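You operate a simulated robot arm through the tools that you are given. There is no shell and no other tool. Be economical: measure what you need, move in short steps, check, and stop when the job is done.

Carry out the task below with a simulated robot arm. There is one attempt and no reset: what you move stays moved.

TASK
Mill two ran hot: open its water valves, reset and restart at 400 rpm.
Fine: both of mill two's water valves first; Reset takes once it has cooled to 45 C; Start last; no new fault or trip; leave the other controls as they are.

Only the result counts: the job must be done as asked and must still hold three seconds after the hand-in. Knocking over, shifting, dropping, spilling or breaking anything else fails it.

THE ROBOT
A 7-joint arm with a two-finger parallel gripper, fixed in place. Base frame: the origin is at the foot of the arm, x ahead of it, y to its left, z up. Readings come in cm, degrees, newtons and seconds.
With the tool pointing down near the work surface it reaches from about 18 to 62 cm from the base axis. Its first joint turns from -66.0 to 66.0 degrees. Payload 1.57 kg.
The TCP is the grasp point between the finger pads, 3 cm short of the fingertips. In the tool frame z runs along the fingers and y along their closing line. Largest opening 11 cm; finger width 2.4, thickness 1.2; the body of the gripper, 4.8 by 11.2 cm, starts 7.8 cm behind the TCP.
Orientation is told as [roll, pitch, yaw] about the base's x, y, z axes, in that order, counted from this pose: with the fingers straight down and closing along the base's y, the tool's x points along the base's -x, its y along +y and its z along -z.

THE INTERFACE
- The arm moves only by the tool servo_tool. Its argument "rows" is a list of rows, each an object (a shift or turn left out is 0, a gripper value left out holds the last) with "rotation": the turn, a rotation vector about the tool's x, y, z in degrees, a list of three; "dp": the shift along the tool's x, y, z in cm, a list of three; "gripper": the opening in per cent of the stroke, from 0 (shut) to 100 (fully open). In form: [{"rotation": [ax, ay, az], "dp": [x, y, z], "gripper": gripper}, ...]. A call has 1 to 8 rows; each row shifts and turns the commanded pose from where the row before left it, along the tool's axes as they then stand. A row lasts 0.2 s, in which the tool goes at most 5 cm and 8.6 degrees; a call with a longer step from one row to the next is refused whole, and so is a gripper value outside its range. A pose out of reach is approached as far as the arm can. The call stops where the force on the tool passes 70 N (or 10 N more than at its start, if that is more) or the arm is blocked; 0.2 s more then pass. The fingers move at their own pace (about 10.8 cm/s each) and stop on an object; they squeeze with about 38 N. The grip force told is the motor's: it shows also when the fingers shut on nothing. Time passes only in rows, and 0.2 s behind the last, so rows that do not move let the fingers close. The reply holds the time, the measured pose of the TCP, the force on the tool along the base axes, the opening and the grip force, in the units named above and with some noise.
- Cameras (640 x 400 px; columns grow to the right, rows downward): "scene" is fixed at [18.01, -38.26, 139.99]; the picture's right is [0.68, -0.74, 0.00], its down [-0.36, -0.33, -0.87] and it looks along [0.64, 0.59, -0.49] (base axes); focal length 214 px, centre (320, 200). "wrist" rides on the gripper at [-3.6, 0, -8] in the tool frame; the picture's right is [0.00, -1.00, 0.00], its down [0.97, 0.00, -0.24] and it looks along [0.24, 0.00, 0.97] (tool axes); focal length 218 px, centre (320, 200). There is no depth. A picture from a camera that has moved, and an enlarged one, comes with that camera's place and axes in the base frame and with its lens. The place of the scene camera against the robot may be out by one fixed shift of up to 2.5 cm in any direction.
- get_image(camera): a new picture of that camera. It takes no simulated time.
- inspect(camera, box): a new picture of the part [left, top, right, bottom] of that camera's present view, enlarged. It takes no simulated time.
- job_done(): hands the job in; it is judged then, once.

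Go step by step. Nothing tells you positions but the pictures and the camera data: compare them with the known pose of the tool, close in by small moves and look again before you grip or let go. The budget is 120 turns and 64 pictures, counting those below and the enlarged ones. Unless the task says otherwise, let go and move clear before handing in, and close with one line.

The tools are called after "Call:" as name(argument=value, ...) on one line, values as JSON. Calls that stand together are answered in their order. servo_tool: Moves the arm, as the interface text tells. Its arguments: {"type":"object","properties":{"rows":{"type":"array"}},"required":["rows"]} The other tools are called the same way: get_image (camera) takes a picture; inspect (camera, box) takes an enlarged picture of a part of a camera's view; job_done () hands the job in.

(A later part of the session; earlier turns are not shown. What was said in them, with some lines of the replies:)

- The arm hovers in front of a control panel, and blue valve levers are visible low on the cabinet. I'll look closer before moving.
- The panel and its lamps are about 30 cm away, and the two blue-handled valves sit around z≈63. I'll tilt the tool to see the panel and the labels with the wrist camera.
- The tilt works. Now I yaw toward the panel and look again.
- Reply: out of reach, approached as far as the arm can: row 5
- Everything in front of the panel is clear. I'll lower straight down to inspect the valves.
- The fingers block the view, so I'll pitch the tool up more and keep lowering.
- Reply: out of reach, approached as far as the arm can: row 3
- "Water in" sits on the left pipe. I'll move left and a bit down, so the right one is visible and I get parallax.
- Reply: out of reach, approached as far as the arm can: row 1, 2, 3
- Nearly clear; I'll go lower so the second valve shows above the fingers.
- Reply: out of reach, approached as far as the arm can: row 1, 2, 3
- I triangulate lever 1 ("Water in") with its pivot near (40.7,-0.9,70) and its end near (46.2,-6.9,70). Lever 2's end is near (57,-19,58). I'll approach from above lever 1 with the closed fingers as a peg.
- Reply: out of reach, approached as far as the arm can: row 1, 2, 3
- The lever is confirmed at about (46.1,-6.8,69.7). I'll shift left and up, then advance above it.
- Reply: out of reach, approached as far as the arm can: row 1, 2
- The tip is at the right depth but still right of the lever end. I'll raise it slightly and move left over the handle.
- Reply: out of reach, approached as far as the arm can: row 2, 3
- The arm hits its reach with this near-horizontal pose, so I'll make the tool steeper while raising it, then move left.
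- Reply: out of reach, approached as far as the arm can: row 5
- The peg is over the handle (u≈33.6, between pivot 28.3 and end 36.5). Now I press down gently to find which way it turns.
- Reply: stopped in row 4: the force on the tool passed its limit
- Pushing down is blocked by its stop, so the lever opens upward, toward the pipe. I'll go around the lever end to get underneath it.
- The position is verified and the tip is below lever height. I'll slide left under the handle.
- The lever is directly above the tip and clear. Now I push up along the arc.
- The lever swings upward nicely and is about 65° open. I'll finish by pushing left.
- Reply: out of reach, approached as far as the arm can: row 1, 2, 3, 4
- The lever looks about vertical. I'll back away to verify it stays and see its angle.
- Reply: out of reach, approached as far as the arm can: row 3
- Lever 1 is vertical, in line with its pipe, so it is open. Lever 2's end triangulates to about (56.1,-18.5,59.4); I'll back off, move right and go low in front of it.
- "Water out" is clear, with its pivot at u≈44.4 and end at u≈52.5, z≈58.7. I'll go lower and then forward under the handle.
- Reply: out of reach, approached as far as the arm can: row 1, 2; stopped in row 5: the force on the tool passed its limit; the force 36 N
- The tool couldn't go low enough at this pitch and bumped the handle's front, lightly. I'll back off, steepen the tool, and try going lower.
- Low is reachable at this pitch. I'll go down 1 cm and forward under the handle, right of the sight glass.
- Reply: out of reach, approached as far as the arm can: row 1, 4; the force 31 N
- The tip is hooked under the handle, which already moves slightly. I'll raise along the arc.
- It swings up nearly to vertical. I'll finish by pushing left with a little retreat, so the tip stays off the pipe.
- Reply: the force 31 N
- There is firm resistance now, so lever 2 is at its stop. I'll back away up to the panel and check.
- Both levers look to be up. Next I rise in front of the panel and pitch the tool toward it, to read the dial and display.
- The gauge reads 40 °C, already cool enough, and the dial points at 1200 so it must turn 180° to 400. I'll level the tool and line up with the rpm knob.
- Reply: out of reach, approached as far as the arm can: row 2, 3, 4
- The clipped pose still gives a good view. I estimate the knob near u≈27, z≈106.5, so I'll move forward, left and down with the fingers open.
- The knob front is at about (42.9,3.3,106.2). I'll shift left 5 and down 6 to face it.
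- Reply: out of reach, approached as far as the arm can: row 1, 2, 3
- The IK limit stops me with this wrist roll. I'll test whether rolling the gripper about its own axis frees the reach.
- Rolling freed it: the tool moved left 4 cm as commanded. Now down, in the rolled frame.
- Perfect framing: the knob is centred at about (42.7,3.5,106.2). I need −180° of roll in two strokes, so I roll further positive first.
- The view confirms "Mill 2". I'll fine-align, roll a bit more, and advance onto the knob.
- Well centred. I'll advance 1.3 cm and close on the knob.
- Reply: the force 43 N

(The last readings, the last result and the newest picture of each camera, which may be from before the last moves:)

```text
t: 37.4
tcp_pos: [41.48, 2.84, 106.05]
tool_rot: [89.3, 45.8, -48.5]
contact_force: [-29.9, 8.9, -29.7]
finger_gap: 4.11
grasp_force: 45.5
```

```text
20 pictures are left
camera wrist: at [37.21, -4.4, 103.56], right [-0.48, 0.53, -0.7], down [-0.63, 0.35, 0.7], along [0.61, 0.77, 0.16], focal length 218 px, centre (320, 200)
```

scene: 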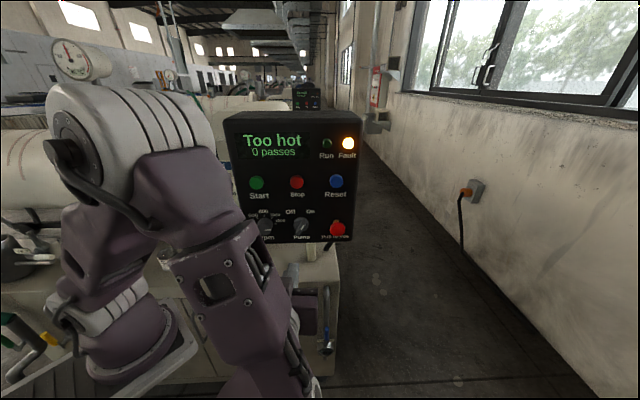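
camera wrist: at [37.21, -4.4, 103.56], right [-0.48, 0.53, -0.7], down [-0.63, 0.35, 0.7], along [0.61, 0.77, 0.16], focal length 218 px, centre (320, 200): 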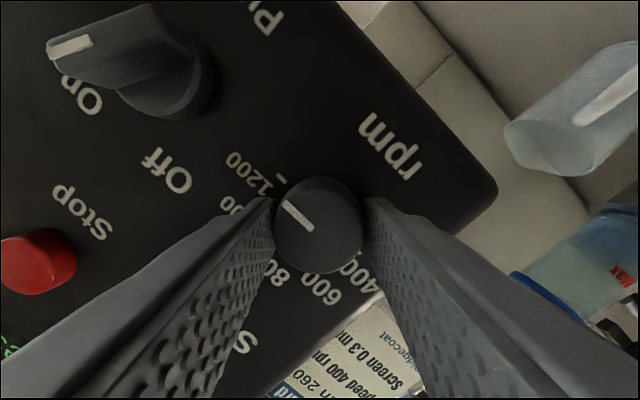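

Firm grip on the knob. I'll relieve the small sideways offset and turn it counter-clockwise.

Call:
servo_tool(rows=[{"dp": [0, -0.2, 0]}, {"rotation": [0, 0, -8.5]}, {"rotation": [0, 0, -8.5]}, {"rotation": [0, 0, -8.5]}, {"rotation": [0, 0, -8.5]}, {"rotation": [0, 0, -8.5]}, {"rotation": [0, 0, -8.5]}])

Call:
get_image(camera="wrist")

```text
t: 39.0
tcp_pos: [41.41, 3.08, 106.0]
tool_rot: [89.8, -5.4, -48.2]
contact_force: [-30.9, 5.1, -15.4]
finger_gap: 4.06
grasp_force: 44.9
```

```text
19 pictures are left
camera wrist: at [37.85, -5.02, 106.41], right [0.06, -0.07, -1.0], down [-0.82, 0.56, -0.09], along [0.56, 0.82, -0.03], focal length 218 px, centre (320, 200)
```

wrist: 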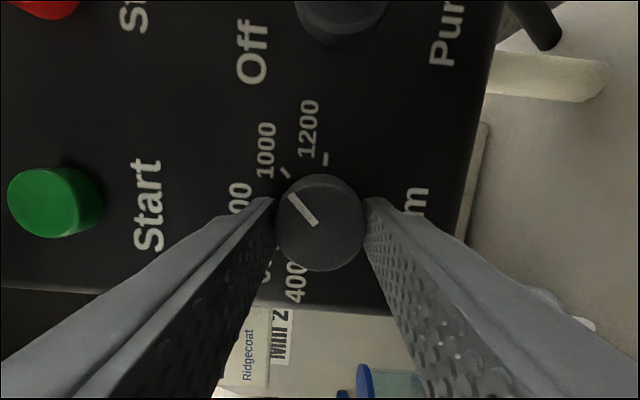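

The knob follows; it now points near 1000. I'll continue to the safe roll limit.

Call:
servo_tool(rows=[{"rotation": [0, 0, -8.5]}, {"rotation": [0, 0, -8.5]}, {"rotation": [0, 0, -8.5]}, {"rotation": [0, 0, -8.5]}, {}])

```text
t: 40.2
tcp_pos: [41.65, 2.66, 106.28]
tool_rot: [90.5, -39.4, -49.2]
contact_force: [2.9, -48.2, 23.6]
finger_gap: 4.06
grasp_force: 45.1
```

About 85° done. I'll open, roll back, and regrip.

Call:
servo_tool(rows=[{"gripper": 62}, {}, {"rotation": [0, 0, 8.5]}, {"rotation": [0, 0, 8.5]}, {"rotation": [0, 0, 8.5]}, {"rotation": [0, 0, 8.5]}, {"rotation": [0, 0, 8.5]}, {"rotation": [0, 0, 8.5]}])

Call:
servo_tool(rows=[{"rotation": [0, 0, 8.5]}, {"rotation": [0, 0, 8.5]}, {"rotation": [0, 0, 8.5]}, {"rotation": [0, 0, 8.5]}, {"rotation": [0, 0, 8.5]}, {"rotation": [0, 0, 8.5]}])

Call:
get_image(camera="wrist")

```text
t: 41.3
tcp_pos: [41.23, 3.18, 105.48]
tool_rot: [89.0, -20.5, -47.2]
contact_force: [-19.7, -18.7, -22.4]
finger_gap: 4.86
grasp_force: 0.0
stopped in row 5: the force on the tool passed its limit (the readings are from after the stop); the commanded pose is now the measured one
```

```text
t: 42.7
tcp_pos: [41.35, 3.02, 105.52]
tool_rot: [89.1, 30.6, -48.2]
contact_force: [-4.5, -38.8, -12.4]
finger_gap: 6.63
grasp_force: 0.0
```

```text
18 pictures are left
camera wrist: at [37.46, -4.62, 103.84], right [-0.35, 0.37, -0.86], down [-0.73, 0.46, 0.5], along [0.58, 0.81, 0.11], focal length 218 px, centre (320, 200)
```

wrist: 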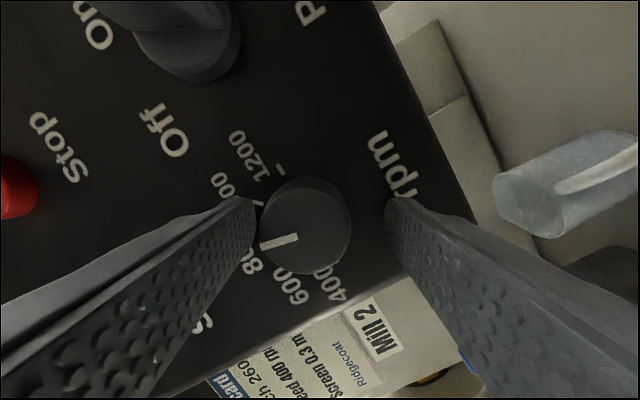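

The pointer is now at about 800. I'll re-centre, ease off the panel, and roll a bit more before gripping again.

Call:
servo_tool(rows=[{"dp": [0, 0.65, -0.5]}, {"rotation": [0, 0, 8.5]}, {"rotation": [0, 0, 8.5]}, {"rotation": [0, 0, 8.5]}, {"rotation": [0, 0, 8.5]}])

Call:
get_image(camera="wrist")

```text
t: 43.9
tcp_pos: [41.09, 2.85, 106.44]
tool_rot: [88.7, 64.8, -48.6]
contact_force: [0.3, 0.3, -0.4]
finger_gap: 6.84
grasp_force: 0.0
```

```text
17 pictures are left
camera wrist: at [36.28, -3.87, 103.21], right [-0.61, 0.66, -0.43], down [-0.45, 0.15, 0.88], along [0.65, 0.73, 0.21], focal length 218 px, centre (320, 200)
```

wrist: 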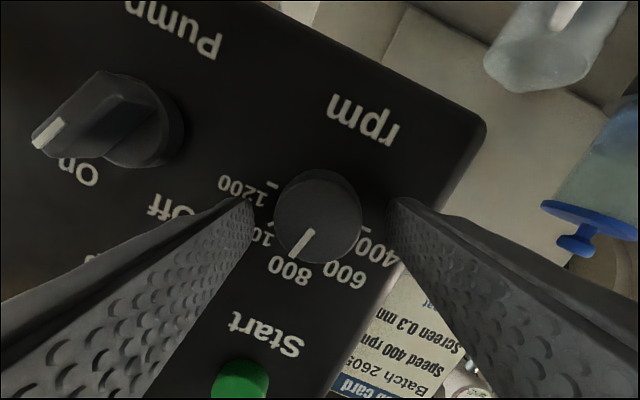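

The pointer is exactly at 800 and the knob is centred. Grip and turn another ~90°.

Call:
servo_tool(rows=[{"gripper": 10}, {}, {"rotation": [0, 0, -8.5]}, {"rotation": [0, 0, -8.5]}, {"rotation": [0, 0, -8.5]}, {"rotation": [0, 0, -8.5]}, {"rotation": [0, 0, -8.5]}, {"rotation": [0, 0, -8.5]}])

Call:
servo_tool(rows=[{"rotation": [0, 0, -8.5]}, {"rotation": [0, 0, -8.5]}, {"rotation": [0, 0, -8.5]}, {"rotation": [0, 0, -8.5]}, {}])

Call:
get_image(camera="wrist")

```text
t: 45.7
tcp_pos: [41.06, 2.84, 106.11]
tool_rot: [89.1, 13.5, -47.5]
contact_force: [-21.4, 13.1, -28.0]
finger_gap: 4.03
grasp_force: 45.4
```

```text
t: 46.9
tcp_pos: [41.04, 2.72, 105.95]
tool_rot: [88.7, -20.5, -46.8]
contact_force: [-9.4, 16.3, -41.2]
finger_gap: 4.02
grasp_force: 45.0
```

```text
16 pictures are left
camera wrist: at [37.55, -5.16, 107.47], right [0.22, -0.27, -0.94], down [-0.8, 0.5, -0.33], along [0.56, 0.82, -0.1], focal length 218 px, centre (320, 200)
```

wrist: 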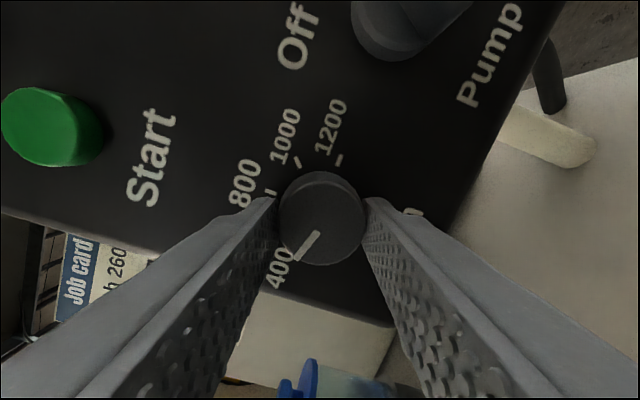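

About 14° remain to 400. I'll turn a little further.

Call:
servo_tool(rows=[{"rotation": [0, 0, -7]}, {"rotation": [0, 0, -7]}, {}])

Call:
servo_tool(rows=[{"gripper": 65}, {}, {"dp": [0, 0, -2]}, {"dp": [0, 0, -4]}])

Call:
get_image(camera="wrist")

```text
t: 47.7
tcp_pos: [41.23, 2.7, 105.98]
tool_rot: [88.5, -34.5, -46.5]
contact_force: [-5.8, 3.1, -47.7]
finger_gap: 4.03
grasp_force: 45.0
```

```text
t: 48.7
tcp_pos: [36.82, -1.52, 106.24]
tool_rot: [89.4, -34.5, -47.0]
contact_force: [-0.1, -0.1, -0.5]
finger_gap: 7.14
grasp_force: 0.1
```

```text
15 pictures are left
camera wrist: at [32.94, -9.17, 108.45], right [0.38, -0.42, -0.83], down [-0.72, 0.42, -0.55], along [0.58, 0.8, -0.14], focal length 218 px, centre (320, 200)
```

wrist: 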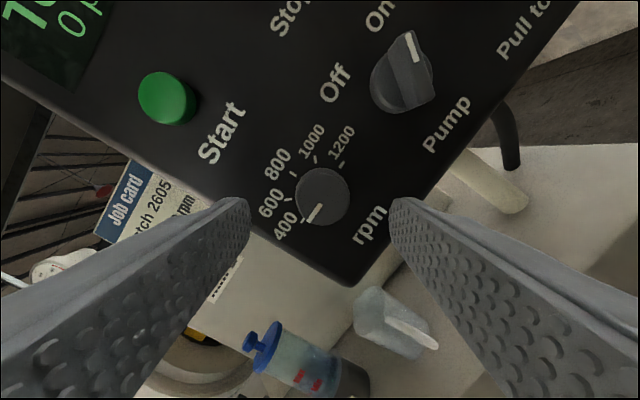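

The dial points to 400. Next I close the fingers and move in front of Reset (about u 45.9, z 119.1), then check display and temperature.

Call:
servo_tool(rows=[{"gripper": 0}, {"dp": [-4.7, -0.1, 0]}, {"dp": [-4.7, -0.1, 0]}, {"dp": [-4.7, -0.1, 0]}, {"dp": [-4.7, -0.1, 0]}, {"dp": [-4.7, -0.1, 0]}])

Call:
get_image(camera="wrist")

Call:
get_image(camera="scene")

```text
t: 50.1
tcp_pos: [49.81, -16.05, 119.26]
tool_rot: [89.4, -34.3, -47.0]
contact_force: [0.0, -0.1, 0.2]
finger_gap: 0.04
grasp_force: 21.9
```

```text
14 pictures are left
camera wrist: at [46.0, -23.67, 121.34], right [0.38, -0.42, -0.83], down [-0.72, 0.42, -0.55], along [0.58, 0.8, -0.15], focal length 218 px, centre (320, 200)
```

wrist: 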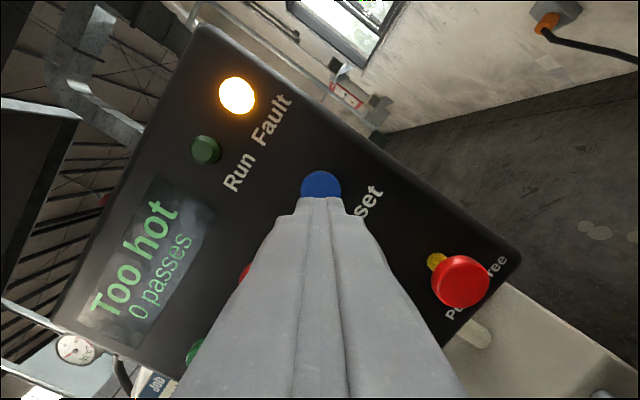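

```text
13 pictures are left
```

scene: 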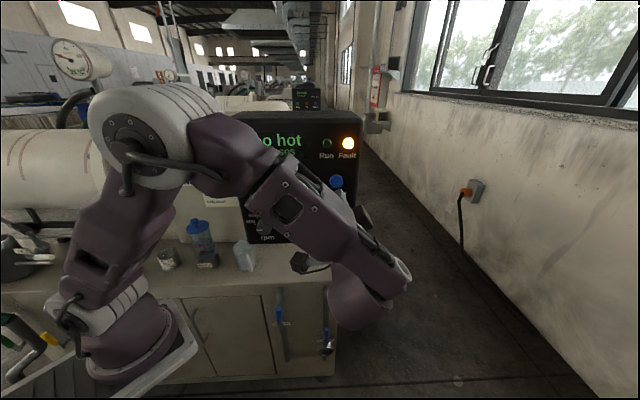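

It's aligned with Reset, and the temperature is well below 45. I'll advance and press gently.

Call:
servo_tool(rows=[{"dp": [-0.2, 0, 3.5]}, {"dp": [0, 0, 2]}, {"dp": [0, 0, 0.5]}, {"dp": [0, 0, 0.4]}, {"dp": [0, 0, 0.4]}])

Call:
get_image(camera="wrist")

```text
t: 51.3
tcp_pos: [54.97, -11.46, 119.29]
tool_rot: [89.4, -34.5, -47.1]
contact_force: [-11.6, -9.6, -2.9]
finger_gap: 0.03
grasp_force: 21.4
```

```text
12 pictures are left
camera wrist: at [51.22, -18.98, 121.38], right [0.37, -0.42, -0.83], down [-0.72, 0.42, -0.55], along [0.58, 0.8, -0.15], focal length 218 px, centre (320, 200)
```

wrist: 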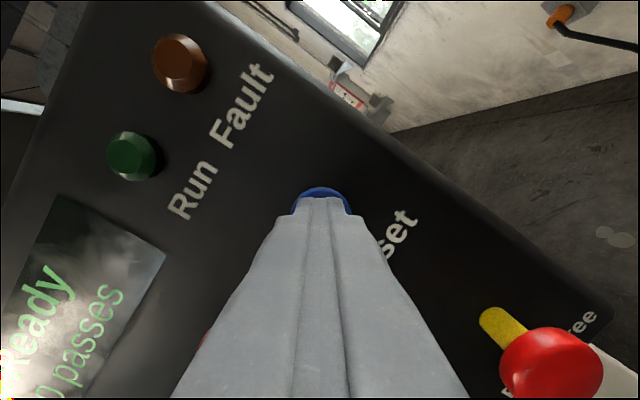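

Reset took: "Ready" shows and the fault lamp is off. I'll back off and move left to Start, staying clear of Stop.

Call:
servo_tool(rows=[{"dp": [0, 0, -4]}, {"dp": [0, 0, -3]}, {"dp": [3.38, 2.32, 0]}, {"dp": [3.38, 2.32, 0]}, {"dp": [3.38, 2.32, 0]}, {"dp": [3.38, 2.32, 0]}, {"dp": [3.38, 2.32, 0]}])

Call:
get_image(camera="wrist")

```text
t: 52.9
tcp_pos: [36.24, -0.91, 119.23]
tool_rot: [89.4, -34.3, -47.1]
contact_force: [0.1, -0.7, 0.2]
finger_gap: 0.01
grasp_force: 21.4
```

```text
11 pictures are left
camera wrist: at [32.3, -8.61, 121.29], right [0.38, -0.42, -0.83], down [-0.72, 0.42, -0.55], along [0.58, 0.8, -0.14], focal length 218 px, centre (320, 200)
```

wrist: 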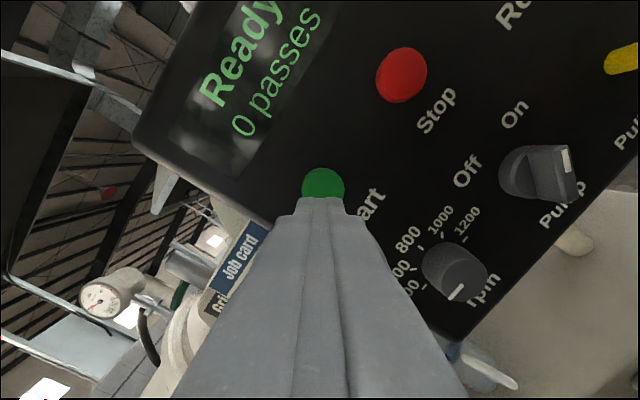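

It's centred on Start, and the dial still points at 400. Press.

Call:
servo_tool(rows=[{"dp": [0, 0, 3.3]}, {"dp": [0, 0, 2]}, {"dp": [0, 0, 0.5]}, {"dp": [0, 0, 0.4]}, {"dp": [0, 0, 0.3]}])

Call:
get_image(camera="wrist")

```text
t: 54.1
tcp_pos: [40.86, 3.42, 119.2]
tool_rot: [89.1, -34.4, -47.0]
contact_force: [-29.8, -19.8, -8.1]
finger_gap: 0.05
grasp_force: 21.7
```

```text
10 pictures are left
camera wrist: at [36.99, -4.23, 121.46], right [0.37, -0.42, -0.83], down [-0.72, 0.42, -0.54], along [0.58, 0.8, -0.15], focal length 218 px, centre (320, 200)
```

wrist: 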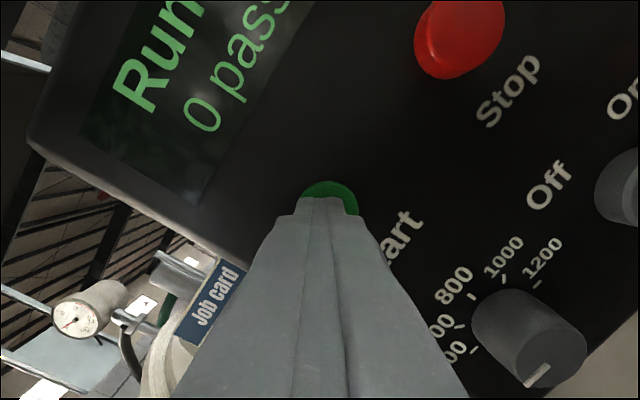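

"Run…" is shown, so it started. I'll back clear and check that everything holds.

Call:
servo_tool(rows=[{"dp": [0, 0, -3]}, {"dp": [0, 0, -4]}, {"dp": [0, 0, -3]}, {"dp": [-3.3, -2.3, 0]}, {"dp": [-3.3, -2.3, 0]}, {"dp": [-3.3, -2.3, -1]}, {}, {}])

Call:
servo_tool(rows=[{}, {}, {}, {}, {}, {}, {}, {}])

Call:
get_image(camera="wrist")

Call:
inspect(camera="scene", box=[200, 100, 400, 370])

Call:
inspect(camera="scene", box=[40, 20, 130, 90])

```text
t: 55.9
tcp_pos: [40.83, -13.26, 119.36]
tool_rot: [89.3, -34.5, -47.2]
contact_force: [0.0, -0.4, 0.0]
finger_gap: 0.04
grasp_force: 21.5
```

```text
t: 57.7
tcp_pos: [40.84, -13.13, 119.41]
tool_rot: [89.3, -34.4, -47.1]
contact_force: [0.2, -1.0, -0.6]
finger_gap: 0.0
grasp_force: 21.1
```

```text
9 pictures are left
camera wrist: at [36.99, -20.79, 121.56], right [0.38, -0.42, -0.83], down [-0.72, 0.42, -0.55], along [0.58, 0.8, -0.14], focal length 218 px, centre (320, 200)
```

wrist: 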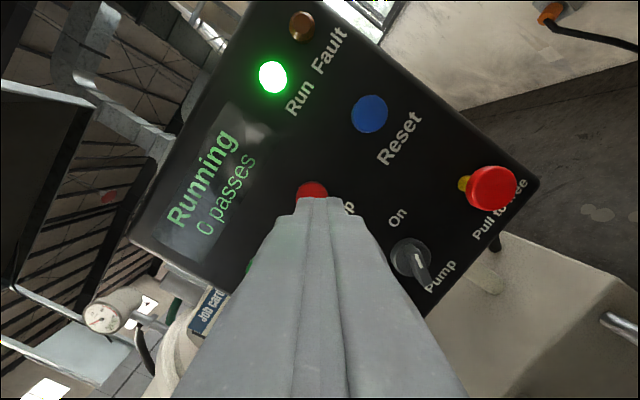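

```text
1.48 times, centred on (300, 235) of scene
camera zoom: at [18.01, -38.26, 139.99], right [0.68, -0.74, 0.0], down [-0.36, -0.33, -0.87], along [0.64, 0.59, -0.49], focal length 318 px, centre (350, 148)
```

zoom: 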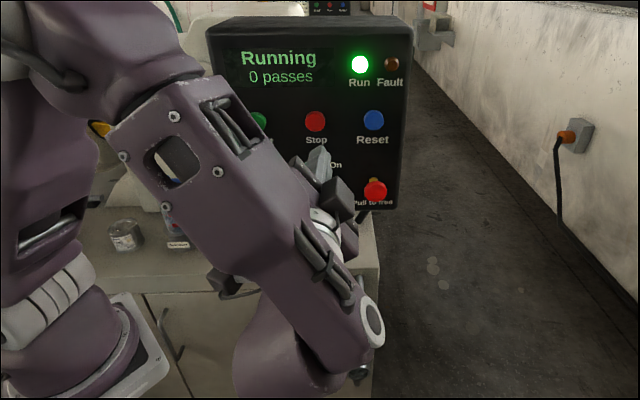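

```text
5.71 times, centred on (85, 55) of scene
camera zoom: at [18.01, -38.26, 139.99], right [0.68, -0.74, 0.0], down [-0.36, -0.33, -0.87], along [0.64, 0.59, -0.49], focal length 1226 px, centre (1663, 1029)
```

zoom: 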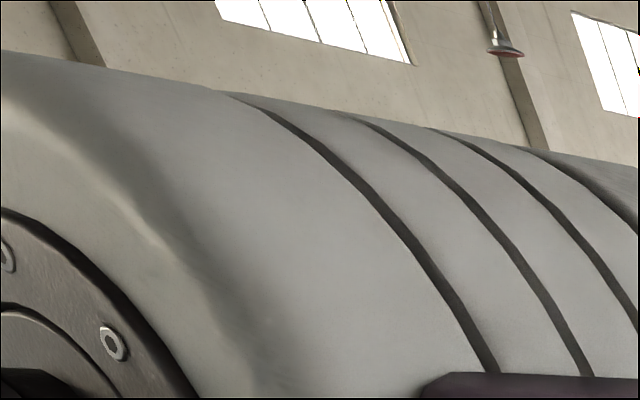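

The mill shows "Running" with the Run lamp lit and Fault off. Both valves are open, the dial is at 400, and the arm is clear, so I'm handing in.

Call:
job_done()

```text
The job is handed in.
```

Mill two is running again at 400 rpm: I opened both water valves, reset it after the gauge had dropped to 40 °C, and pressed Start last, with no new fault showing.
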